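You operate a simulated robot arm through the tools that you are given. There is no shell and no other tool. Be economical: measure what you need, move in short steps, check, and stop when the job is done.

Carry out the task below with a simulated robot arm. There is one attempt and no reset: what you move stays moved.

JOB
Check the blue gate: green plug in, check plate in the gate till its lamp lights.
Fine: the plate goes back in its holder; shut the cage door. Where these are worked on the way, their far stop is far enough and under half their travel is too little: cage door.

Only the result counts: the job must be done as asked and must still hold three seconds after the hand-in. Knocking over, shifting, dropping, spilling or breaking anything else fails it.

ROBOT AND FRAMES
A 7-joint arm with a two-finger parallel gripper on a trunk, on a base that drives. Base frame: it is fixed to the floor where the robot stands at the start and does not move with it; the origin is under the middle of the robot, x ahead of it, y to its left, z up. Lengths are in mm, angles in degrees, forces in N, time in s.
With the tool pointing down near the work surface it reaches from about 100 to 680 mm from the robot's upright axis, wherever it stands. Its first joint turns from -115.0 to 115.0 degrees. Places, roughly: blue gate [1200, 600, 700]; cage door [900, 300, 1200]; carriage socket [1400, 100, 1200]; gate plate holder [1000, 400, 500]. Payload 3.91 kg.
The tool frame sits at the grasp point between the pads (the TCP): z along the fingers, y along the line on which they close. The tips reach 30 mm beyond it. The gripper opens to 110 mm. The fingers are 20 mm wide and 10 mm thick; the gripper's body (48 by 112 mm) begins 55 mm behind the TCP.
Orientation is that of the tool frame in the base frame, as a unit quaternion [x, y, z, w]. With the fingers straight down and closing along the base's y, the tool's x points along the base's -x, its y along +y and its z along -z.

CONTROLS
- The arm moves only by the tool step_arm. Its argument "moves" is a list of rows, each an object (a shift or turn left out is 0, a gripper value left out holds the last) with "xyz": the shift along the tool's x, y, z in cm, a list of three; "rot": the turn, a rotation vector about the tool's x, y, z in degrees, a list of three; "jaw": the closure, from 0 (fully open) to 1 (shut). In form: [{"xyz": [tx, ty, tz], "rot": [wx, wy, wz], "jaw": jaw}, ...]. A call has 1 to 12 rows; each row is the pose to reach, as a shift and turn from the pose commanded when the call began, along the tool's axes at that moment. Each row takes 0.2 s and may step no farther than 50 mm and 8.6 degrees from the row before; otherwise, or with a gripper value out of range, the whole call is refused. Where a pose cannot be reached the arm comes as near as it can. A force on the tool above 40 N (or 10 N above the force at the start of the call, whichever is more), or a blocked arm, ends the call early, and 0.2 s more pass. Each finger travels about 153 mm/s and halts on what it meets, pressing with about 25 N; the grip force reading is that of the motor and also rises with nothing between the fingers. The clock runs only during rows and for 0.2 s after the last one: add rows that repeat a pose to give the fingers time. The reply holds the time, the measured pose of the TCP, the force on the tool along the base axes, the opening and the grip force, in the units named above and with some noise, with the torque about the TCP (base axes, N m) and any sound that the robot's microphone picked up.
- Cameras (640 x 400 px; columns grow to the right, rows downward): "scene" is now at [210.4, 227.1, 1509.2]; the picture's right is [0.28, -0.96, 0.00], its down [-0.78, -0.23, -0.58] and it looks along [0.56, 0.16, -0.81] (base axes); focal length 214 px, centre (320, 200). "wrist" rides on the gripper at [72, 17, -103] in the tool frame; the picture's right is [-0.23, 0.97, 0.00], its down [-0.76, -0.18, -0.62] and it looks along [-0.61, -0.14, 0.78] (tool axes); focal length 222 px, centre (320, 200). There is no depth. A picture from a camera that has moved, and an enlarged one, comes with that camera's place and axes in the base frame and with its lens.
- camera(camera): a new picture of that camera. No time passes.
- move_column(by): slides the trunk up (or, below 0, down) by that many mm; the arm and the scene camera ride with it, the base frame stays. It gives what a move gives, with no picture.
- base_move(legs): drives the robot by 1 to 6 legs, each [ahead, left, turn to the left] in mm, mm and degrees, along the robot's own axes; the way and the turn of a leg run together, so that a leg with both is an arc; at most 1500 mm and 180 degrees a leg. The arm and the cameras ride along, it lands a little off, and it stops where it bumps. It gives what a move gives.
- pan_tilt(pan, tilt): turns the head with the scene camera to pan (to the left, within 80 degrees either way) and tilt (down, from -29 to 69), counted from straight ahead of the robot. It gives what a move gives.
- enlarge(camera, box): a new picture of the part [left, top, right, bottom] of that camera's present view, enlarged. No time passes.
- hand_in(): hands the job in; it is judged then, once.

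Work in short steps. Places have to be worked out from the pictures, the camera data and where the tool is seen: move nearer, look again, correct. Check each grasp and each placing, and mend what went wrong. You have 120 turns and 90 pictures in all, those below and enlarged ones among them. Open the gripper and draw the arm clear of the work before you hand the job in, unless the task says otherwise; then end with one line.

The tools are called after "Request:" as name(argument=value, ...) on one line, values as JSON. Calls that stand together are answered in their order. step_arm: Moves the arm, as the interface text tells. Its arguments: {"type":"object","properties":{"moves":{"type":"array"}},"required":["moves"]} The other tools are called the same way: move_column (by) slides the trunk up or down; base_move (legs) drives the base; pan_tilt (pan, tilt) turns the head that bears the scene camera; camera (camera) takes a picture; enlarge (camera, box) takes an enlarged picture of a part of a camera's view; hand_in () hands the job in.

At the start:

```text
t: 0.0
tcp_pos: [375.6, 244.7, 1209.0]
tool_rot: [0.001, 1.0, 0.0, -0.001]
wrist_force: [0.0, 0.9, -0.7]
wrist_torque: [0.02, 0.01, -0.01]
gripper_width: 109.9
finger_force: 0.0
trunk travel left (down, up): [-875.0, 115.0]
robot x, y, heading: [-2.3, -0.2, -0.1]
head pan, tilt: [16.3, 54.5]
```

scene: 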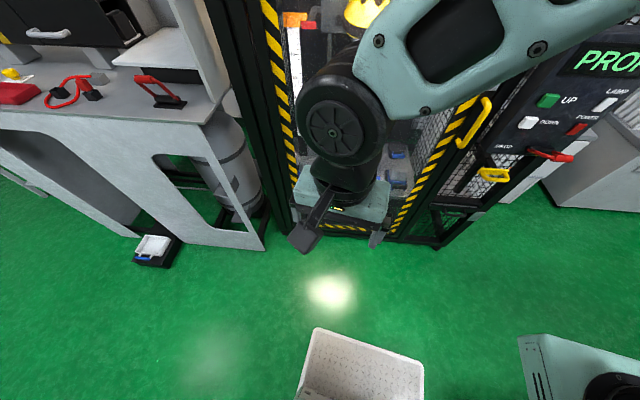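
wrist: 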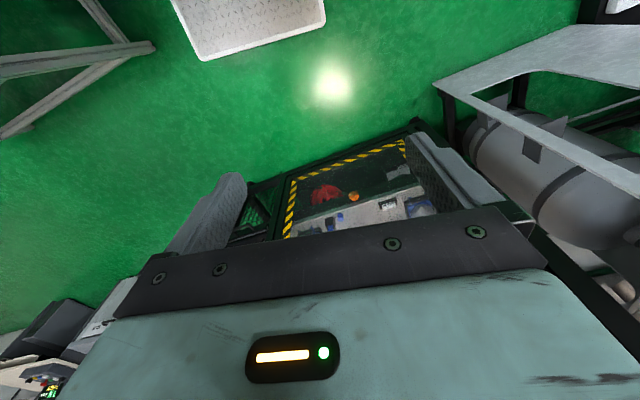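

The first view shows a cage with striped posts ahead and a table at left. I look around with the head first.

Request:
pan_tilt(pan=15, tilt=20)

Request:
camera(camera="scene")

Request:
pan_tilt(pan=50, tilt=35)

Request:
camera(camera="scene")

Request:
pan_tilt(pan=-25, tilt=35)

Request:
camera(camera="scene")

```text
t: 1.0
tcp_pos: [376.6, 245.7, 1208.2]
tool_rot: [0.001, 1.0, 0.0, -0.001]
wrist_force: [0.3, 0.2, -1.1]
wrist_torque: [0.02, -0.02, -0.01]
gripper_width: 109.9
finger_force: 0.0
trunk travel left (down, up): [-875.0, 115.0]
robot x, y, heading: [-0.0, 1.7, 0.2]
head pan, tilt: [15.0, 20.0]
```

```text
87 pictures are left
camera scene: at [230.7, 230.8, 1560.7], right [0.26, -0.97, 0.0], down [-0.33, -0.09, -0.94], along [0.91, 0.24, -0.34], focal length 214 px, centre (320, 200)
```

scene: 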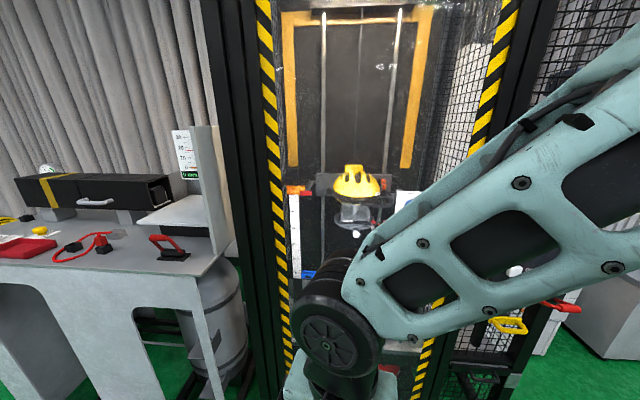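

```text
t: 2.0
tcp_pos: [375.7, 244.7, 1209.6]
tool_rot: [0.0, 1.0, 0.001, 0.0]
wrist_force: [-0.3, -0.1, -0.2]
wrist_torque: [0.01, 0.0, 0.0]
gripper_width: 110.0
finger_force: 0.0
trunk travel left (down, up): [-875.0, 115.0]
robot x, y, heading: [-3.7, 3.0, 0.1]
head pan, tilt: [50.0, 35.0]
```

```text
86 pictures are left
camera scene: at [197.4, 274.1, 1536.9], right [0.77, -0.64, 0.0], down [-0.37, -0.44, -0.82], along [0.53, 0.63, -0.57], focal length 214 px, centre (320, 200)
```

scene: 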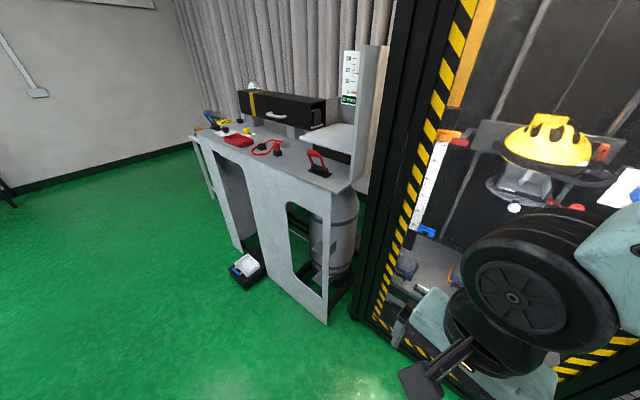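

```text
t: 3.5
tcp_pos: [376.8, 245.3, 1208.7]
tool_rot: [0.0, 1.0, 0.0, 0.0]
wrist_force: [0.5, -0.6, 0.3]
wrist_torque: [-0.03, 0.0, 0.02]
gripper_width: 110.0
finger_force: 0.0
trunk travel left (down, up): [-875.0, 115.0]
robot x, y, heading: [1.7, -2.0, 0.2]
head pan, tilt: [-25.0, 35.0]
```

```text
85 pictures are left
camera scene: at [220.6, 169.5, 1536.9], right [-0.42, -0.91, 0.0], down [-0.52, 0.24, -0.82], along [0.74, -0.35, -0.57], focal length 214 px, centre (320, 200)
```

scene: 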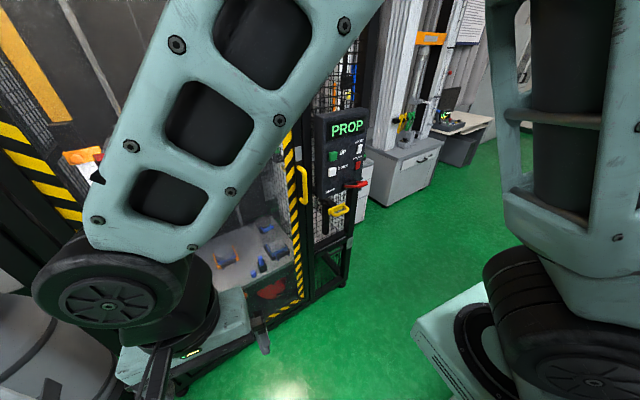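

The cage front runs askew, about 14° turned to the left. I back off a little and turn to face it, then look.

Request:
base_move(legs=[[-300, 0, 0], [0, 0, 14]])

Request:
step_arm(moves=[{"xyz": [0, -5, 0]}, {"xyz": [0, -10, 0]}, {"xyz": [0, -15, 0]}, {"xyz": [0, -20, 0]}, {"xyz": [0, -25, 0]}, {"xyz": [0, -30, 0]}, {"xyz": [0, -35, 0]}, {"xyz": [0, -40, 0]}, {"xyz": [0, -45, 0]}, {"xyz": [0, -50, 0]}])

Request:
pan_tilt(pan=0, tilt=25)

Request:
camera(camera="scene")

```text
t: 4.5
tcp_pos: [328.8, 250.2, 1209.4]
tool_rot: [-0.004, 1.0, 0.0, 0.0]
wrist_force: [0.3, 0.1, -0.7]
wrist_torque: [-0.03, -0.01, 0.01]
gripper_width: 109.9
finger_force: 0.2
trunk travel left (down, up): [-875.0, 115.0]
robot x, y, heading: [-45.2, 0.6, 0.4]
head pan, tilt: [-25.0, 35.0]
stopped in leg 1: the robot was blocked; the commanded pose is now the measured one
```

```text
t: 6.7
tcp_pos: [366.7, -276.1, 1228.1]
tool_rot: [-0.005, 1.0, 0.0, -0.001]
wrist_force: [0.0, 0.7, 0.1]
wrist_torque: [-0.01, -0.02, 0.03]
gripper_width: 109.7
finger_force: 0.1
out of reach, approached as far as the arm can: row 4, 5, 6, 7, 8, 9, 10
trunk travel left (down, up): [-875.0, 115.0]
robot x, y, heading: [-46.5, 0.7, 0.5]
head pan, tilt: [-25.0, 35.0]
```

```text
t: 7.6
tcp_pos: [366.6, -274.5, 1227.7]
tool_rot: [-0.006, 1.0, 0.0, 0.0]
wrist_force: [-0.9, 0.1, 0.4]
wrist_torque: [0.03, -0.03, 0.0]
gripper_width: 109.8
finger_force: 0.1
trunk travel left (down, up): [-875.0, 115.0]
robot x, y, heading: [-45.3, 4.9, 0.4]
head pan, tilt: [0.0, 25.0]
```

```text
84 pictures are left
camera scene: at [186.1, 210.5, 1552.6], right [0.01, -1.0, 0.0], down [-0.42, 0.0, -0.91], along [0.91, 0.01, -0.42], focal length 214 px, centre (320, 200)
```

scene: 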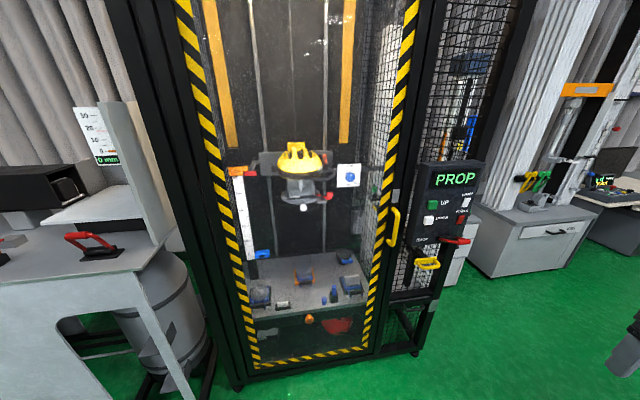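

Something stands right behind the robot, but now the cage is in full view. I enlarge it.

Request:
enlarge(camera="scene", box=[200, 130, 410, 261])

Request:
enlarge(camera="scene", box=[200, 235, 410, 366])

Request:
enlarge(camera="scene", box=[340, 130, 500, 330])

```text
3.05 times, centred on (305, 196) of scene
camera zoom: at [186.1, 210.5, 1552.6], right [0.01, -1.0, 0.0], down [-0.42, 0.0, -0.91], along [0.91, 0.01, -0.42], focal length 654 px, centre (366, 214)
```

zoom: 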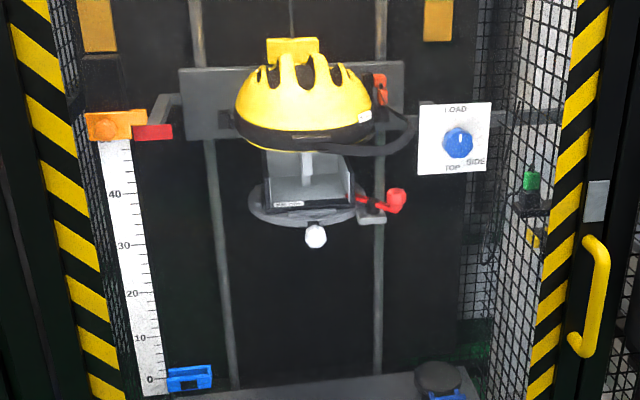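

```text
3.05 times, centred on (305, 300) of scene
camera zoom: at [186.1, 210.5, 1552.6], right [0.01, -1.0, 0.0], down [-0.42, 0.0, -0.91], along [0.91, 0.01, -0.42], focal length 654 px, centre (366, -106)
```

zoom: 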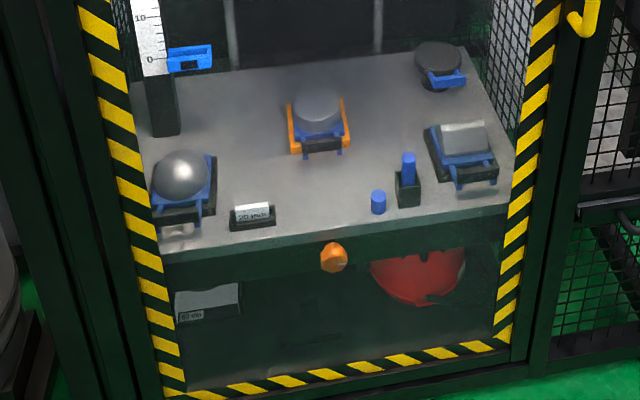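

```text
2.00 times, centred on (420, 230) of scene
camera zoom: at [186.1, 210.5, 1552.6], right [0.01, -1.0, 0.0], down [-0.42, 0.0, -0.91], along [0.91, 0.01, -0.42], focal length 429 px, centre (120, 140)
```

zoom: 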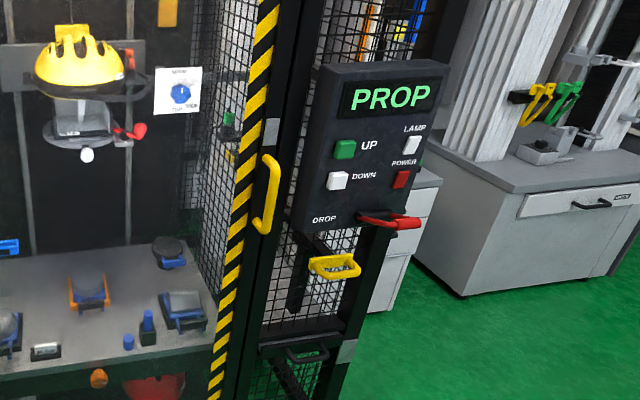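

The blue gate, the rack with a plate, the green plug and the door handle can be made out. I look at the upper cage and door edges for hinges or rails.

Request:
pan_tilt(pan=5, tilt=-20)

Request:
camera(camera="scene")

Request:
pan_tilt(pan=20, tilt=45)

Request:
camera(camera="scene")

```text
t: 8.8
tcp_pos: [367.6, -275.6, 1226.8]
tool_rot: [-0.005, 1.0, 0.0, 0.0]
wrist_force: [-0.6, -0.1, -0.5]
wrist_torque: [0.02, 0.01, 0.02]
gripper_width: 110.1
finger_force: 0.2
trunk travel left (down, up): [-875.0, 115.0]
robot x, y, heading: [-45.6, 1.7, 0.4]
head pan, tilt: [5.0, -20.0]
```

```text
80 pictures are left
camera scene: at [169.7, 217.1, 1622.2], right [0.09, -1.0, 0.0], down [0.34, 0.03, -0.94], along [0.94, 0.09, 0.34], focal length 214 px, centre (320, 200)
```

scene: 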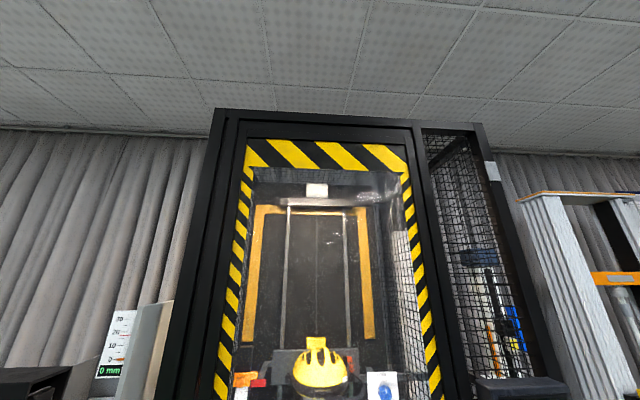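

```text
t: 10.1
tcp_pos: [365.9, -274.2, 1228.6]
tool_rot: [-0.006, 1.0, 0.0, 0.001]
wrist_force: [-0.2, 0.0, -0.2]
wrist_torque: [0.0, -0.02, 0.0]
gripper_width: 110.2
finger_force: 0.1
trunk travel left (down, up): [-875.0, 115.0]
robot x, y, heading: [-48.1, 3.2, 0.5]
head pan, tilt: [20.0, 45.0]
```

```text
79 pictures are left
camera scene: at [170.2, 238.3, 1522.1], right [0.35, -0.94, 0.0], down [-0.66, -0.25, -0.71], along [0.66, 0.25, -0.71], focal length 214 px, centre (320, 200)
```

scene: 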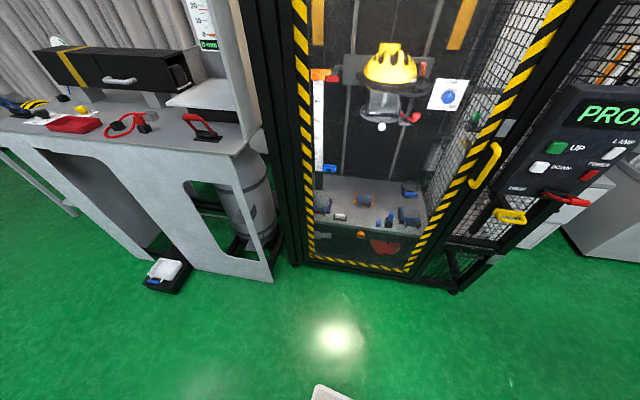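

The door is likely hinged at the left with its handle at right. I check how much room there is to the right and left.

Request:
pan_tilt(pan=-75, tilt=40)

Request:
camera(camera="scene")

Request:
pan_tilt(pan=78, tilt=45)

Request:
camera(camera="scene")

```text
t: 11.8
tcp_pos: [367.2, -274.8, 1227.9]
tool_rot: [-0.005, 1.0, 0.0, 0.001]
wrist_force: [1.2, -0.5, -0.2]
wrist_torque: [0.01, -0.04, -0.02]
gripper_width: 110.0
finger_force: 0.1
trunk travel left (down, up): [-875.0, 115.0]
robot x, y, heading: [-44.2, 2.8, 0.4]
head pan, tilt: [-75.0, 40.0]
```

```text
78 pictures are left
camera scene: at [116.7, 127.9, 1529.3], right [-0.96, -0.27, 0.0], down [-0.17, 0.62, -0.77], along [0.2, -0.74, -0.64], focal length 214 px, centre (320, 200)
```

scene: 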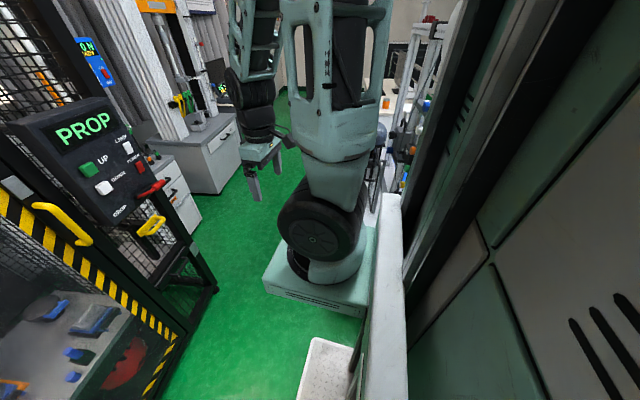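

```text
t: 14.2
tcp_pos: [366.9, -275.6, 1226.8]
tool_rot: [-0.005, 1.0, -0.001, 0.0]
wrist_force: [0.1, 0.0, 0.8]
wrist_torque: [0.01, 0.0, 0.02]
gripper_width: 110.1
finger_force: 0.0
trunk travel left (down, up): [-875.0, 115.0]
robot x, y, heading: [-47.5, 2.8, 0.3]
head pan, tilt: [78.0, 45.0]
```

```text
77 pictures are left
camera scene: at [110.3, 289.5, 1522.1], right [0.98, -0.2, 0.0], down [-0.14, -0.69, -0.71], along [0.14, 0.69, -0.71], focal length 214 px, centre (320, 200)
```

scene: 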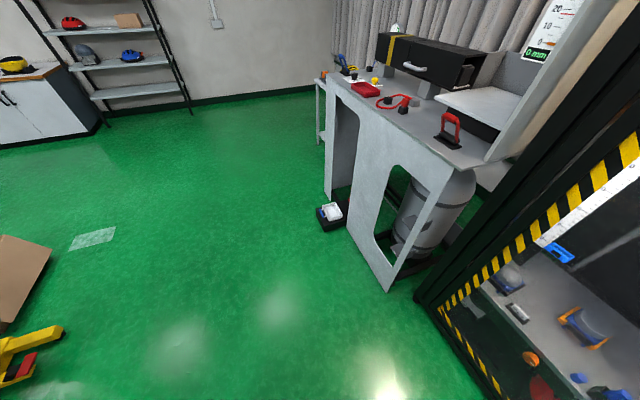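

Room to the left is free. I turn the robot square to the cage, move ahead a bit, and bring the tool horizontal, pointing at the door.

Request:
base_move(legs=[[120, 0, 0], [0, 0, 13]])

Request:
step_arm(moves=[{"xyz": [0, 4, 0], "rot": [0, -8.5, 0]}, {"xyz": [0, 8, 0], "rot": [0, -17, 0]}, {"xyz": [0, 10, 0], "rot": [0, -25.5, 0]}, {"xyz": [0, 12, 0], "rot": [0, -34, 0]}, {"xyz": [0, 12, 0], "rot": [0, -42.5, 0]}, {"xyz": [0, 12, 0], "rot": [0, -51, 0]}, {"xyz": [0, 12, 0], "rot": [0, -59.5, 0]}, {"xyz": [0, 12, 0], "rot": [0, -68, 0]}, {"xyz": [0, 12, 0], "rot": [0, -76.5, 0]}, {"xyz": [0, 12, 0], "rot": [0, -85, 0]}, {"xyz": [0, 12, 0], "rot": [0, -90, 0]}])

Request:
pan_tilt(pan=-25, tilt=30)

Request:
camera(camera="scene")

Request:
camera(camera="wrist")

```text
t: 16.2
tcp_pos: [540.6, -173.6, 1228.2]
tool_rot: [-0.119, 0.993, 0.001, 0.0]
wrist_force: [0.3, 0.7, -0.5]
wrist_torque: [0.02, 0.01, 0.01]
gripper_width: 110.0
finger_force: 0.1
trunk travel left (down, up): [-875.0, 115.0]
robot x, y, heading: [76.1, 0.5, 13.4]
head pan, tilt: [78.0, 45.0]
```

```text
t: 18.6
tcp_pos: [600.2, -284.9, 1276.4]
tool_rot: [-0.082, 0.705, 0.088, 0.698]
wrist_force: [0.8, -0.4, -0.5]
wrist_torque: [0.02, 0.0, -0.01]
gripper_width: 110.1
finger_force: 0.1
out of reach, approached as far as the arm can: row 1, 2, 3, 4, 5, 6, 7, 8, 9, 10, 11
trunk travel left (down, up): [-875.0, 115.0]
robot x, y, heading: [79.0, -0.4, 13.4]
head pan, tilt: [78.0, 45.0]
```

```text
t: 20.4
tcp_pos: [598.5, -285.9, 1277.7]
tool_rot: [-0.081, 0.706, 0.088, 0.698]
wrist_force: [0.6, -0.6, -0.8]
wrist_torque: [-0.01, -0.02, -0.01]
gripper_width: 110.1
finger_force: 0.2
trunk travel left (down, up): [-875.0, 115.0]
robot x, y, heading: [75.8, 3.1, 13.4]
head pan, tilt: [-25.0, 30.0]
```

```text
76 pictures are left
camera scene: at [253.3, 219.5, 1544.7], right [-0.2, -0.98, 0.0], down [-0.49, 0.1, -0.87], along [0.85, -0.17, -0.5], focal length 214 px, centre (320, 200)
```

scene: 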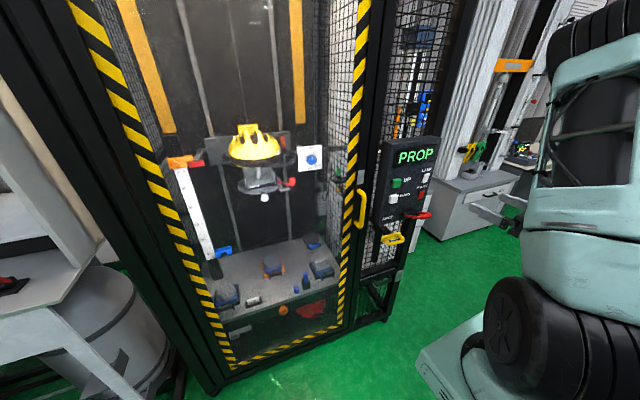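

```text
75 pictures are left
camera wrist: at [494.3, -293.0, 1205.9], right [-0.23, 0.94, 0.24], down [-0.55, -0.33, 0.77], along [0.8, 0.04, 0.6], focal length 222 px, centre (320, 200)
```

wrist: 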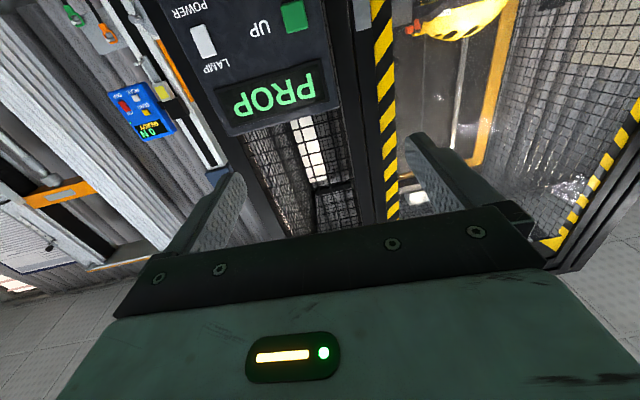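

The tool is now horizontal. I move it ahead and down and look at the handle with the wrist camera.

Request:
step_arm(moves=[{"xyz": [3, 0, 3]}, {"xyz": [6, 1, 6]}, {"xyz": [9, 2, 9]}, {"xyz": [12, 4, 11]}, {"xyz": [15, 6, 12]}])

Request:
camera(camera="wrist")

Request:
camera(camera="scene")

```text
t: 21.6
tcp_pos: [748.2, -210.2, 1147.0]
tool_rot: [-0.083, 0.705, 0.086, 0.699]
wrist_force: [-0.5, -0.2, -1.0]
wrist_torque: [-0.08, 0.02, 0.01]
gripper_width: 109.9
finger_force: 0.0
out of reach, approached as far as the arm can: row 1, 2, 3, 4, 5
trunk travel left (down, up): [-875.0, 115.0]
robot x, y, heading: [74.4, 1.1, 13.8]
head pan, tilt: [-25.0, 30.0]
```

```text
74 pictures are left
camera wrist: at [643.5, -217.4, 1074.6], right [-0.23, 0.95, 0.23], down [-0.56, -0.32, 0.77], along [0.8, 0.05, 0.6], focal length 222 px, centre (320, 200)
```

wrist: 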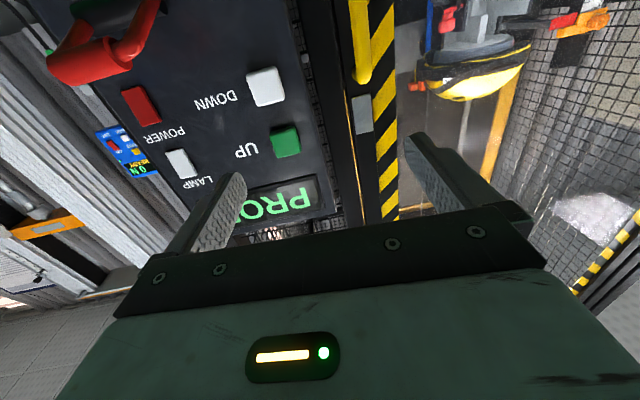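

```text
73 pictures are left
camera scene: at [252.9, 219.2, 1544.8], right [-0.2, -0.98, 0.0], down [-0.49, 0.1, -0.87], along [0.85, -0.17, -0.5], focal length 214 px, centre (320, 200)
```

scene: 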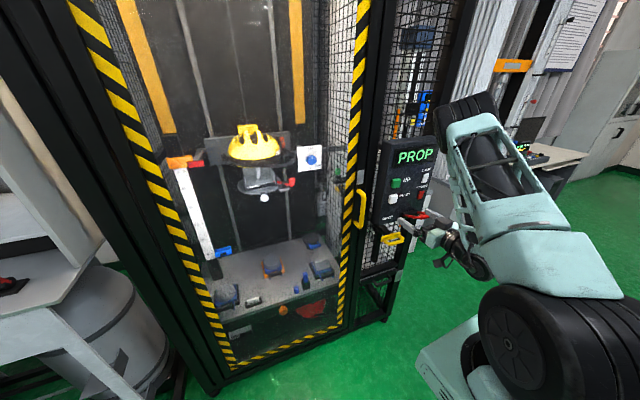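

The two views put the yellow handle at about (970, -95), z from 970 to 1147. I line up in front of it.

Request:
step_arm(moves=[{"xyz": [2, 2, 3]}, {"xyz": [4, 4, 6]}, {"xyz": [6, 5, 9]}, {"xyz": [8, 6, 10]}, {"xyz": [8.7, 6, 10]}, {"xyz": [8.7, 6, 10]}])

Request:
camera(camera="wrist")

```text
t: 23.1
tcp_pos: [832.5, -124.9, 1060.4]
tool_rot: [-0.083, 0.703, 0.084, 0.702]
wrist_force: [-0.9, 0.7, -0.6]
wrist_torque: [-0.05, -0.01, 0.01]
gripper_width: 109.8
finger_force: 0.0
trunk travel left (down, up): [-875.0, 115.0]
robot x, y, heading: [76.6, 0.4, 13.7]
head pan, tilt: [-25.0, 30.0]
```

```text
72 pictures are left
camera wrist: at [728.1, -133.3, 987.3], right [-0.23, 0.95, 0.23], down [-0.56, -0.32, 0.76], along [0.79, 0.05, 0.61], focal length 222 px, centre (320, 200)
```

wrist: 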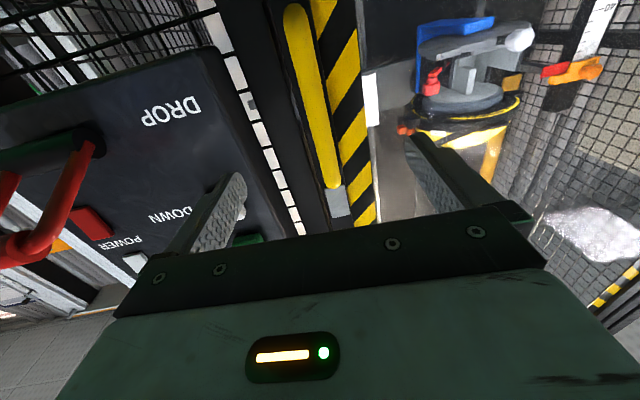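

The handle is centred between the fingers. I narrow the jaw to clear the panel and advance onto the bar.

Request:
step_arm(moves=[{"xyz": [0, 0, 3], "jaw": 0.36}, {"xyz": [0, 0, 6]}, {"xyz": [0, 0, 9]}, {"xyz": [0, 0, 11]}, {"xyz": [0, 0, 13]}, {"xyz": [0, 0, 13]}])

Request:
camera(camera="wrist")

Request:
enlarge(camera="scene", box=[300, 130, 460, 290])

```text
t: 24.4
tcp_pos: [953.5, -98.5, 1060.1]
tool_rot: [-0.083, 0.703, 0.083, 0.702]
wrist_force: [-26.2, 0.7, 14.1]
wrist_torque: [-0.51, -0.6, -0.9]
gripper_width: 66.6
finger_force: 0.1
trunk travel left (down, up): [-875.0, 115.0]
robot x, y, heading: [73.1, -3.1, 13.6]
head pan, tilt: [-25.0, 30.0]
stopped in row 6: the force on the tool passed its limit at 51 N (the readings are from after the stop); the commanded pose is now the measured one
```

```text
71 pictures are left
camera wrist: at [848.6, -105.6, 987.6], right [-0.22, 0.95, 0.23], down [-0.56, -0.32, 0.76], along [0.8, 0.04, 0.6], focal length 222 px, centre (320, 200)
```

wrist: 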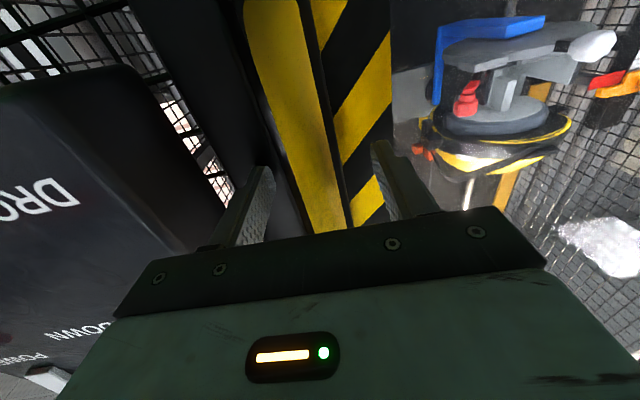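

```text
2.50 times, centred on (380, 210) of scene
camera zoom: at [250.2, 219.5, 1545.2], right [-0.2, -0.98, 0.0], down [-0.49, 0.1, -0.87], along [0.85, -0.17, -0.5], focal length 536 px, centre (170, 175)
```

zoom: 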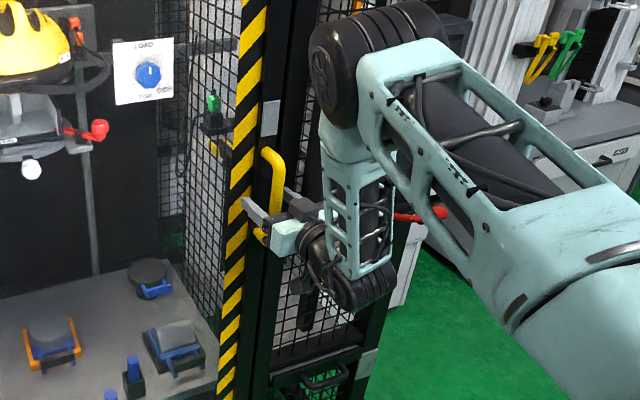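

The tips touched the door face with the bar between them. I back off a few mm and close.

Request:
step_arm(moves=[{"xyz": [0, 0, -0.5]}, {"xyz": [0, 0, -0.5], "jaw": 1}, {"xyz": [0, 0, -0.5], "jaw": 1}, {"xyz": [0, 0, -0.5], "jaw": 1}])

Request:
camera(camera="wrist")

```text
t: 25.4
tcp_pos: [950.7, -97.7, 1056.5]
tool_rot: [-0.083, 0.705, 0.083, 0.699]
wrist_force: [-2.1, 5.5, -3.6]
wrist_torque: [0.04, -0.2, 0.03]
gripper_width: 19.7
finger_force: 44.9
trunk travel left (down, up): [-875.0, 115.0]
robot x, y, heading: [75.2, 1.9, 13.6]
head pan, tilt: [-25.0, 30.0]
```

```text
69 pictures are left
camera wrist: at [845.5, -105.6, 984.8], right [-0.23, 0.95, 0.23], down [-0.56, -0.32, 0.77], along [0.8, 0.05, 0.6], focal length 222 px, centre (320, 200)
```

wrist: 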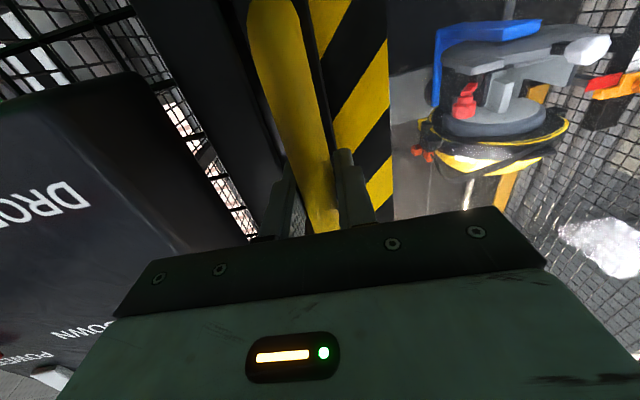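

The bar is held (19.7 mm). I pull gently along the presumed arc (hinge at left, radius about 690).

Request:
step_arm(moves=[{"xyz": [0, 0.0, -1.2], "rot": [1, 0, 0]}, {"xyz": [0, 0.05, -2.4], "rot": [2, 0, 0]}, {"xyz": [0, 0.1, -3.6], "rot": [3, 0, 0]}, {"xyz": [0, 0.17, -4.8], "rot": [4, 0, 0]}, {"xyz": [0, 0.26, -6], "rot": [5, 0, 0]}])

Request:
camera(camera="scene")

```text
t: 26.4
tcp_pos: [901.0, -101.3, 1055.8]
tool_rot: [-0.062, 0.708, 0.066, 0.701]
wrist_force: [0.5, 4.7, 0.1]
wrist_torque: [-0.46, 0.21, 0.02]
gripper_width: 19.9
finger_force: 45.0
out of reach, approached as far as the arm can: row 5
trunk travel left (down, up): [-875.0, 115.0]
robot x, y, heading: [79.3, 1.5, 13.7]
head pan, tilt: [-25.0, 30.0]
stopped in row 5: the force on the tool passed its limit at 43 N (the readings are from after the stop); the commanded pose is now the measured one
```

```text
68 pictures are left
camera scene: at [252.7, 220.6, 1544.7], right [-0.2, -0.98, 0.0], down [-0.49, 0.1, -0.87], along [0.85, -0.17, -0.5], focal length 214 px, centre (320, 200)
```

scene: 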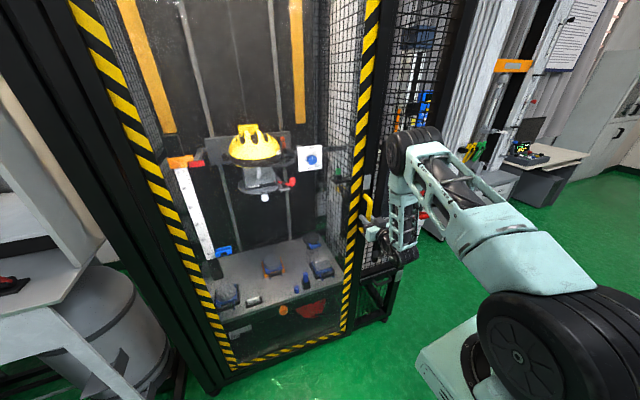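

The door swings out, hinged at the left near (890, 620). The arm is near its inner limit, so I pull further with the base along the arc.

Request:
base_move(legs=[[-98, 32, 0]])

Request:
camera(camera="scene")

```text
t: 27.6
tcp_pos: [799.8, -99.9, 1055.9]
tool_rot: [-0.06, 0.708, 0.064, 0.701]
wrist_force: [-3.4, -27.0, -0.3]
wrist_torque: [-0.43, 0.22, -0.05]
gripper_width: 20.2
finger_force: 44.8
trunk travel left (down, up): [-875.0, 115.0]
robot x, y, heading: [-24.4, 14.7, 13.6]
head pan, tilt: [-25.0, 30.0]
```

```text
67 pictures are left
camera scene: at [150.1, 226.2, 1545.0], right [-0.2, -0.98, 0.0], down [-0.49, 0.1, -0.87], along [0.85, -0.17, -0.5], focal length 214 px, centre (320, 200)
```

scene: 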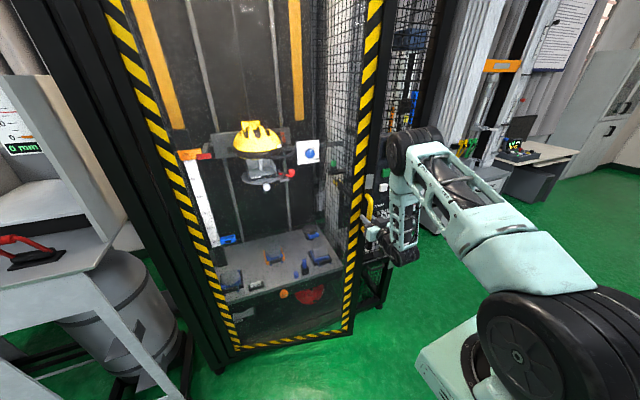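

The handle is now at about (800, -100), door open about 12°. I release, back off and turn the tool to point down to regrip with more pulling reach.

Request:
step_arm(moves=[{"jaw": 0.3}, {"jaw": 0.3}, {"xyz": [0, 0, -4]}, {"xyz": [-3, 0, -8], "rot": [0, 8.5, 0]}, {"xyz": [-6, 0, -10], "rot": [0, 17, 0]}, {"xyz": [-8, 0, -10], "rot": [0, 25.5, 0]}, {"xyz": [-10, 0, -10], "rot": [0, 34, 0]}, {"xyz": [-12, 0, -10], "rot": [0, 42.5, 0]}, {"xyz": [-12, 0, -10], "rot": [0, 51, 0]}, {"xyz": [-12, 0, -10], "rot": [0, 59.5, 0]}, {"xyz": [-12, 0, -10], "rot": [0, 68, 0]}, {"xyz": [-12, 0, -10], "rot": [0, 76.5, 0]}])

Request:
camera(camera="wrist")

Request:
enlarge(camera="scene", box=[300, 130, 460, 290])

```text
t: 30.2
tcp_pos: [703.1, -116.3, 1177.2]
tool_rot: [-0.085, 0.99, 0.012, 0.112]
wrist_force: [0.1, 0.0, 0.8]
wrist_torque: [0.01, -0.04, -0.02]
gripper_width: 77.1
finger_force: 0.0
trunk travel left (down, up): [-875.0, 115.0]
robot x, y, heading: [-27.8, 12.6, 13.7]
head pan, tilt: [-25.0, 30.0]
```

```text
66 pictures are left
camera wrist: at [607.3, -115.9, 1262.2], right [0.05, 1.0, 0.05], down [0.62, -0.07, 0.78], along [0.78, -0.01, -0.63], focal length 222 px, centre (320, 200)
```

wrist: 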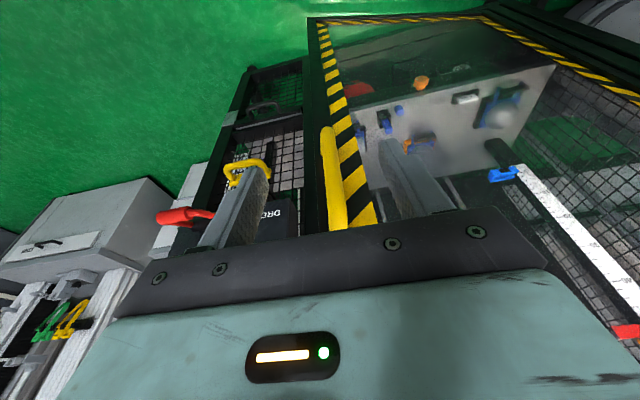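

```text
2.50 times, centred on (380, 210) of scene
camera zoom: at [149.9, 227.7, 1544.7], right [-0.2, -0.98, 0.0], down [-0.49, 0.1, -0.87], along [0.85, -0.17, -0.5], focal length 536 px, centre (170, 175)
```

zoom: 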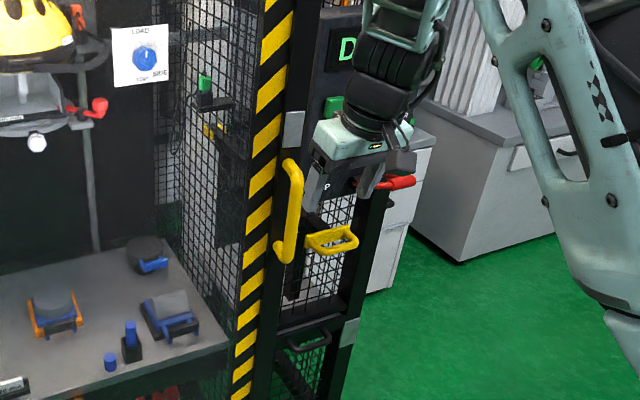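

The handle sits between the finger lines in the wrist view. I lower alongside it and move forward until the bar is between the pads, then close.

Request:
step_arm(moves=[{"xyz": [0, 0, 4]}, {"xyz": [-1, 0, 8]}, {"xyz": [-4, 0, 8.7]}, {"xyz": [-6.5, 0, 8.7]}, {"xyz": [-8.1, -0.1, 8.7]}, {"xyz": [-8.1, -0.1, 8.7]}])

Request:
enlarge(camera="scene", box=[300, 130, 460, 290])

Request:
camera(camera="wrist")

```text
t: 31.6
tcp_pos: [798.0, -101.2, 1112.7]
tool_rot: [-0.085, 0.99, 0.012, 0.113]
wrist_force: [0.1, 0.1, 0.3]
wrist_torque: [-0.01, 0.01, -0.02]
gripper_width: 77.3
finger_force: 0.0
trunk travel left (down, up): [-875.0, 115.0]
robot x, y, heading: [-26.5, 12.0, 13.5]
head pan, tilt: [-25.0, 30.0]
```

```text
2.50 times, centred on (380, 210) of scene
camera zoom: at [150.2, 227.8, 1544.7], right [-0.2, -0.98, 0.0], down [-0.49, 0.1, -0.87], along [0.85, -0.17, -0.5], focal length 536 px, centre (170, 175)
```

zoom: 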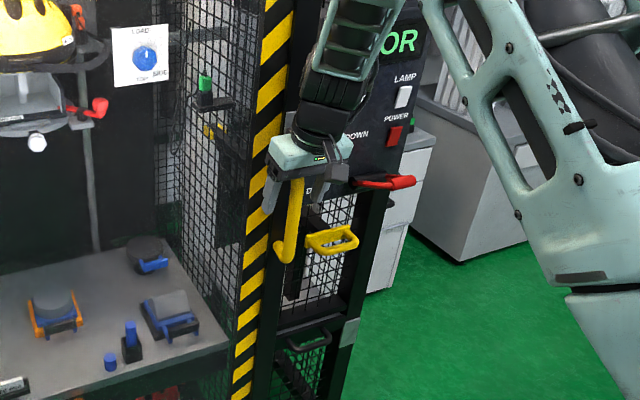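

```text
63 pictures are left
camera wrist: at [704.0, -100.1, 1196.5], right [0.05, 1.0, 0.06], down [0.62, -0.08, 0.78], along [0.78, -0.01, -0.63], focal length 222 px, centre (320, 200)
```

wrist: 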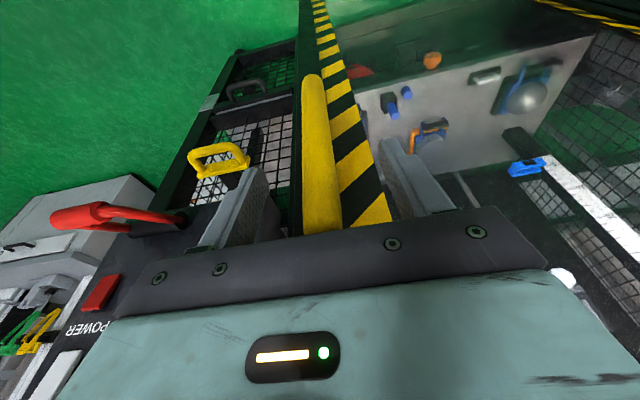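

The bar is between the fingers. I close.

Request:
step_arm(moves=[{"jaw": 1}, {"jaw": 1}, {"jaw": 1}, {"jaw": 1}])

```text
t: 32.6
tcp_pos: [798.6, -100.2, 1111.9]
tool_rot: [-0.085, 0.99, 0.013, 0.112]
wrist_force: [1.0, 0.5, -0.5]
wrist_torque: [0.77, 0.2, -0.58]
gripper_width: 21.1
finger_force: 45.3
trunk travel left (down, up): [-875.0, 115.0]
robot x, y, heading: [-29.5, 7.4, 13.6]
head pan, tilt: [-25.0, 30.0]
```

Held. I pull along the arc with the arm, turning the tool with the door.

Request:
step_arm(moves=[{"xyz": [2.94, 0.94, -0.67], "rot": [0.55, 0, 2.44]}, {"xyz": [5.83, 2.01, -1.33], "rot": [1.1, 0, 4.9]}, {"xyz": [8.68, 3.22, -1.98], "rot": [1.65, 0, 7.3]}, {"xyz": [11.47, 4.55, -2.62], "rot": [2.2, 0, 9.75]}, {"xyz": [14.22, 6.0, -3.24], "rot": [2.75, 0, 12.2]}, {"xyz": [16.88, 7.58, -3.85], "rot": [3.3, 0, 14.6]}, {"xyz": [19.48, 9.27, -4.44], "rot": [3.85, 0, 17.1]}, {"xyz": [22.01, 11.08, -5.01], "rot": [4.4, 0, 19.5]}, {"xyz": [24.46, 13.0, -5.56], "rot": [4.95, 0, 21.9]}])

Request:
camera(camera="scene")

```text
t: 34.1
tcp_pos: [610.0, -56.6, 1111.5]
tool_rot: [0.054, 0.992, -0.004, 0.115]
wrist_force: [0.2, -8.9, 11.9]
wrist_torque: [1.09, 0.66, -0.29]
gripper_width: 21.3
finger_force: 45.1
trunk travel left (down, up): [-875.0, 115.0]
robot x, y, heading: [-28.8, 7.7, 13.4]
head pan, tilt: [-25.0, 30.0]
stopped in row 7: the force on the tool passed its limit at 43 N (the readings are from after the stop); the commanded pose is now the measured one
```

```text
62 pictures are left
camera scene: at [150.1, 226.2, 1544.9], right [-0.2, -0.98, 0.0], down [-0.49, 0.1, -0.87], along [0.85, -0.17, -0.5], focal length 214 px, centre (320, 200)
```

scene: 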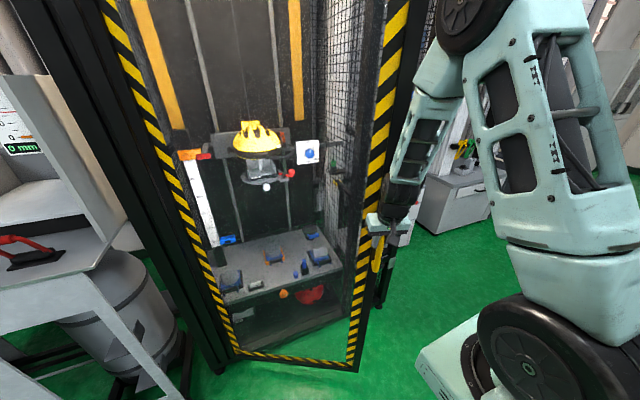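

Fitting the path gives the hinge at (866, 626), radius 729; the door is open about 27°. I continue along that arc.

Request:
step_arm(moves=[{"xyz": [3.58, 1.05, -0.84], "rot": [0.7, 0, 2.9]}, {"xyz": [7.09, 2.28, -1.66], "rot": [1.4, 0, 5.8]}, {"xyz": [10.54, 3.69, -2.46], "rot": [2.1, 0, 8.8]}, {"xyz": [13.92, 5.3, -3.25], "rot": [2.8, 0, 11.7]}, {"xyz": [17.2, 7.09, -4.01], "rot": [3.4, 0, 14.6]}, {"xyz": [20.39, 9.04, -4.75], "rot": [4.1, 0, 17.5]}])

Request:
camera(camera="scene")

```text
t: 34.8
tcp_pos: [533.1, -23.4, 1111.6]
tool_rot: [0.118, 0.987, -0.014, 0.106]
wrist_force: [-4.7, -12.8, 14.7]
wrist_torque: [2.6, 0.6, -0.19]
gripper_width: 21.5
finger_force: 44.8
out of reach, approached as far as the arm can: row 3
trunk travel left (down, up): [-875.0, 115.0]
robot x, y, heading: [-24.8, 11.0, 13.4]
head pan, tilt: [-25.0, 30.0]
stopped in row 3: the force on the tool passed its limit at 56 N (the readings are from after the stop); the commanded pose is now the measured one
```

```text
61 pictures are left
camera scene: at [149.4, 225.7, 1545.1], right [-0.2, -0.98, 0.0], down [-0.49, 0.1, -0.87], along [0.85, -0.17, -0.5], focal length 214 px, centre (320, 200)
```

scene: 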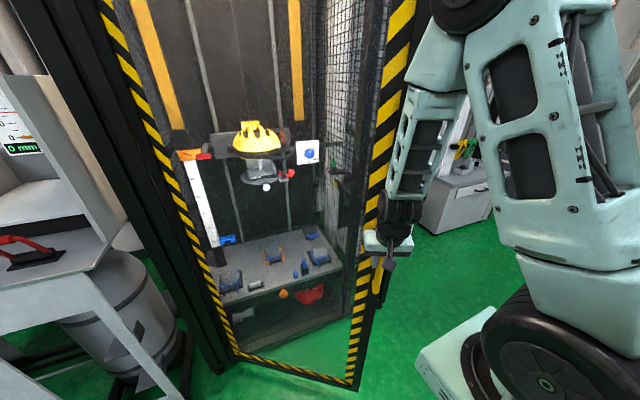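

The arm is at its limit with the door open about 34°. I release, lift off the handle, draw along and past the door edge, then shift the robot right so I can push the door from inside.

Request:
step_arm(moves=[{"jaw": 0.3}, {"jaw": 0.3}, {"xyz": [0, 0, -4]}, {"xyz": [0, 0, -8]}, {"xyz": [1.5, -4, -8]}, {"xyz": [2.5, -8, -8]}, {"xyz": [3, -12, -8]}, {"xyz": [3.5, -15, -8]}])

Request:
base_move(legs=[[0, -350, 0]])

Request:
pan_tilt(pan=0, tilt=40)

Request:
camera(camera="scene")

```text
t: 36.6
tcp_pos: [494.6, -175.7, 1199.6]
tool_rot: [0.117, 0.987, -0.013, 0.105]
wrist_force: [0.0, 0.6, -0.6]
wrist_torque: [-0.02, -0.04, 0.05]
gripper_width: 76.6
finger_force: 0.2
out of reach, approached as far as the arm can: row 3, 4, 5, 6, 7, 8
trunk travel left (down, up): [-875.0, 115.0]
robot x, y, heading: [-28.8, 9.7, 13.8]
head pan, tilt: [-25.0, 30.0]
```

```text
t: 38.9
tcp_pos: [559.4, -489.5, 1200.6]
tool_rot: [0.145, 0.984, -0.017, 0.106]
wrist_force: [0.1, 2.9, 2.3]
wrist_torque: [-0.14, 0.1, -0.04]
gripper_width: 77.4
finger_force: 0.0
trunk travel left (down, up): [-875.0, 115.0]
robot x, y, heading: [45.7, -271.3, 10.4]
head pan, tilt: [-25.0, 30.0]
```

```text
t: 39.8
tcp_pos: [558.5, -488.1, 1200.7]
tool_rot: [0.145, 0.984, -0.018, 0.104]
wrist_force: [-0.2, -1.0, 0.2]
wrist_torque: [-0.01, 0.03, 0.0]
gripper_width: 76.9
finger_force: 0.1
trunk travel left (down, up): [-875.0, 115.0]
robot x, y, heading: [47.0, -271.2, 10.2]
head pan, tilt: [0.0, 40.0]
```

```text
60 pictures are left
camera scene: at [231.2, -28.3, 1529.4], right [0.18, -0.98, 0.0], down [-0.63, -0.11, -0.77], along [0.75, 0.14, -0.64], focal length 214 px, centre (320, 200)
```

scene: 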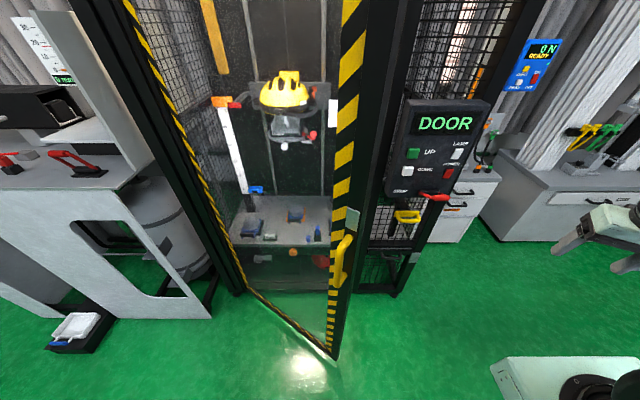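

The display now reads DOOR, so the opening is sensed. I bring the closed gripper to the right of the door's edge, a bit inside, ready to push its inner face.

Request:
step_arm(moves=[{"xyz": [0, 4.5, 0], "jaw": 1}, {"xyz": [0, 9, 0]}, {"xyz": [0, 13.5, 0]}, {"xyz": [0, 18, 0]}, {"xyz": [0, 22.5, 0]}, {"xyz": [0, 27, 0]}, {"xyz": [0, 31, 0]}, {"xyz": [0.4, 34, -0.4]}])

Request:
camera(camera="scene")

```text
t: 41.6
tcp_pos: [652.8, -161.9, 1201.3]
tool_rot: [0.145, 0.984, -0.017, 0.104]
wrist_force: [0.6, -0.4, 0.2]
wrist_torque: [0.01, -0.01, -0.03]
gripper_width: 0.0
finger_force: 25.8
out of reach, approached as far as the arm can: row 1
trunk travel left (down, up): [-875.0, 115.0]
robot x, y, heading: [44.5, -271.9, 10.3]
head pan, tilt: [0.0, 40.0]
```

```text
59 pictures are left
camera scene: at [231.3, -28.4, 1529.4], right [0.18, -0.98, 0.0], down [-0.63, -0.12, -0.77], along [0.75, 0.14, -0.64], focal length 214 px, centre (320, 200)
```

scene: 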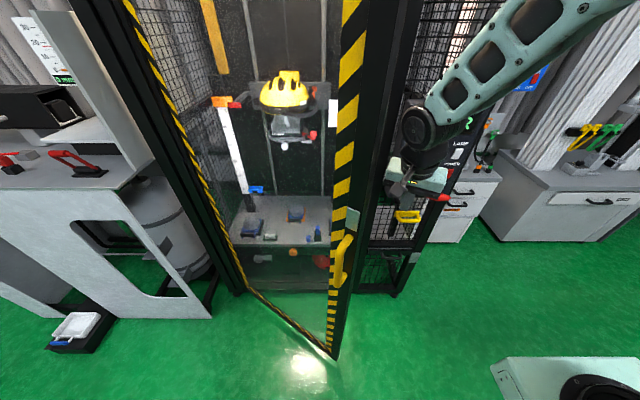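

The tool is to the right and inside of the door edge. I push the inner face left and outward.

Request:
step_arm(moves=[{"xyz": [1.4, 4.8, -0.3]}, {"xyz": [2.8, 9.6, -0.7]}, {"xyz": [6.2, 12, -1.5]}, {"xyz": [9.5, 14.3, -2.2]}, {"xyz": [12.9, 16.6, -3]}, {"xyz": [16.2, 18.9, -3.7]}, {"xyz": [19.6, 21.2, -4.5]}, {"xyz": [22.9, 23.6, -5.2]}, {"xyz": [26.3, 25.9, -6]}, {"xyz": [29.6, 28.2, -6.7]}])

Request:
camera(camera="scene")

```text
refused: row 2 steps farther than a row can; nothing moved
```

```text
58 pictures are left
camera scene: at [231.3, -28.4, 1529.4], right [0.18, -0.98, 0.0], down [-0.63, -0.12, -0.77], along [0.75, 0.14, -0.64], focal length 214 px, centre (320, 200)
```

scene: 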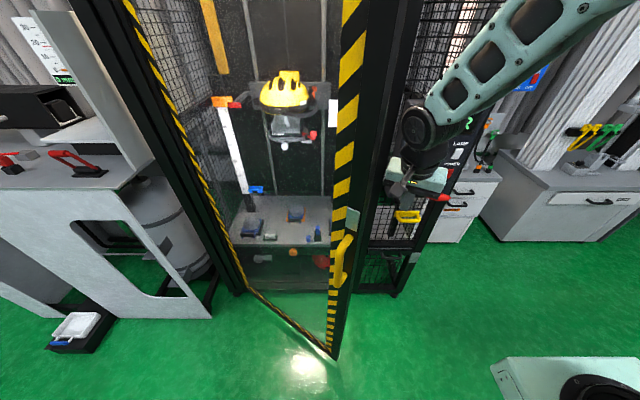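

One row was a hair too long, so I shorten the steps.

Request:
step_arm(moves=[{"xyz": [1.2, 4.6, -0.3]}, {"xyz": [2.6, 9.2, -0.7]}, {"xyz": [5.8, 11.7, -1.5]}, {"xyz": [9.2, 14.1, -2.2]}, {"xyz": [12.6, 16.5, -3]}, {"xyz": [16.0, 18.8, -3.7]}, {"xyz": [19.4, 21.1, -4.5]}, {"xyz": [22.8, 23.5, -5.2]}, {"xyz": [26.2, 25.9, -6]}, {"xyz": [29.6, 28.2, -6.7]}])

Request:
camera(camera="scene")

```text
t: 42.0
tcp_pos: [651.4, -121.7, 1199.6]
tool_rot: [0.138, 0.985, -0.026, 0.102]
wrist_force: [-2.4, -7.4, 0.1]
wrist_torque: [0.69, -0.15, 0.76]
gripper_width: 0.0
finger_force: 25.0
trunk travel left (down, up): [-875.0, 115.0]
robot x, y, heading: [43.3, -274.5, 10.5]
head pan, tilt: [0.0, 40.0]
stopped in row 2: the force on the tool passed its limit at 80 N (the readings are from after the stop); the commanded pose is now the measured one
```

```text
57 pictures are left
camera scene: at [230.9, -28.8, 1529.5], right [0.18, -0.98, 0.0], down [-0.63, -0.11, -0.77], along [0.75, 0.14, -0.64], focal length 214 px, centre (320, 200)
```

scene: 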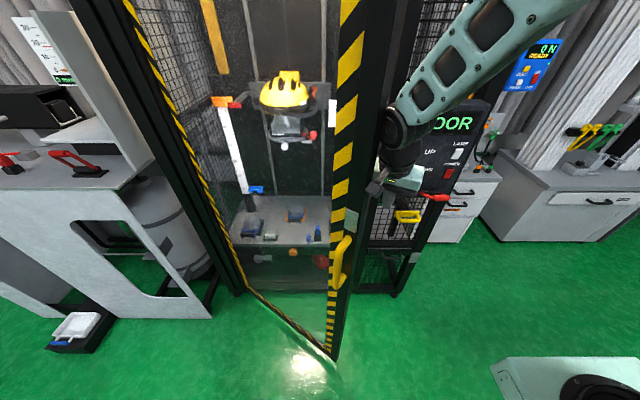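

Contact with the door edge was made at speed. I push more gently along the arc about the hinge.

Request:
step_arm(moves=[{"xyz": [2.65, 0.15, -0.57]}, {"xyz": [5.3, 0.4, -1.13]}, {"xyz": [7.93, 0.75, -1.7]}, {"xyz": [10.56, 1.2, -2.26]}, {"xyz": [13.18, 1.7, -2.8]}, {"xyz": [15.78, 2.3, -3.38]}, {"xyz": [18.36, 3, -3.94]}, {"xyz": [20.92, 3.8, -4.49]}, {"xyz": [23.45, 4.7, -5.0]}, {"xyz": [25.96, 5.6, -5.57]}, {"xyz": [28.43, 6.7, -6.1]}, {"xyz": [30.87, 7.8, -6.6]}])

Request:
camera(camera="scene")

```text
t: 44.6
tcp_pos: [368.6, 39.7, 1197.5]
tool_rot: [0.136, 0.985, -0.025, 0.102]
wrist_force: [-0.4, -0.3, 0.3]
wrist_torque: [0.01, -0.02, -0.05]
gripper_width: 0.1
finger_force: 24.7
trunk travel left (down, up): [-875.0, 115.0]
robot x, y, heading: [47.2, -272.8, 10.0]
head pan, tilt: [0.0, 40.0]
```

```text
56 pictures are left
camera scene: at [231.5, -28.1, 1529.3], right [0.18, -0.98, 0.0], down [-0.63, -0.12, -0.77], along [0.75, 0.14, -0.64], focal length 214 px, centre (320, 200)
```

scene: 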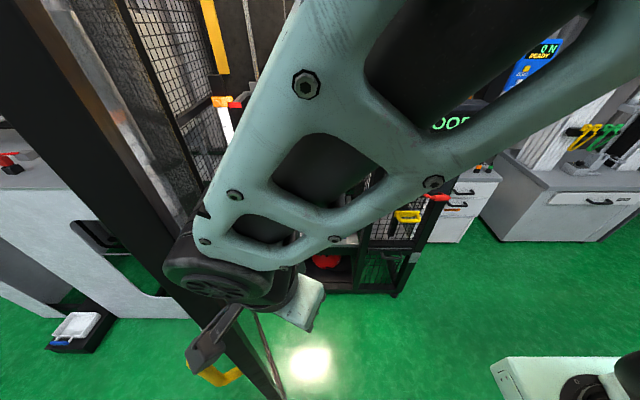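

The door has swung to roughly 50–60°. I keep pushing it left.

Request:
step_arm(moves=[{"xyz": [1.1, 2.4, -0.2]}, {"xyz": [2.2, 4.8, -0.5]}, {"xyz": [3.3, 7.2, -0.7]}, {"xyz": [4.4, 9.6, -1]}, {"xyz": [5.5, 12, -1.2]}, {"xyz": [6.6, 14.4, -1.4]}, {"xyz": [7.6, 17, -1.7]}, {"xyz": [8.5, 19.4, -1.9]}])

Request:
camera(camera="scene")

```text
t: 45.5
tcp_pos: [344.6, 124.8, 1197.8]
tool_rot: [0.127, 0.987, -0.028, 0.099]
wrist_force: [-17.4, -14.6, 3.0]
wrist_torque: [1.62, -1.48, 1.92]
gripper_width: 0.0
finger_force: 24.5
trunk travel left (down, up): [-875.0, 115.0]
robot x, y, heading: [43.7, -275.3, 10.5]
head pan, tilt: [0.0, 40.0]
stopped in row 4: the force on the tool passed its limit at 81 N (the readings are from after the stop); the commanded pose is now the measured one
```

```text
55 pictures are left
camera scene: at [228.1, -28.9, 1528.6], right [0.19, -0.98, 0.0], down [-0.64, -0.12, -0.76], along [0.74, 0.14, -0.65], focal length 214 px, centre (320, 200)
```

scene: 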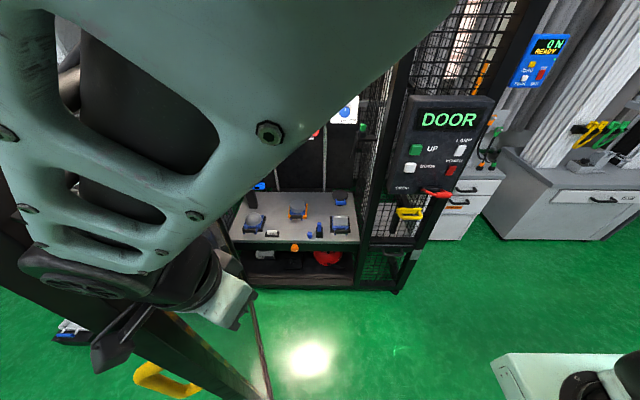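

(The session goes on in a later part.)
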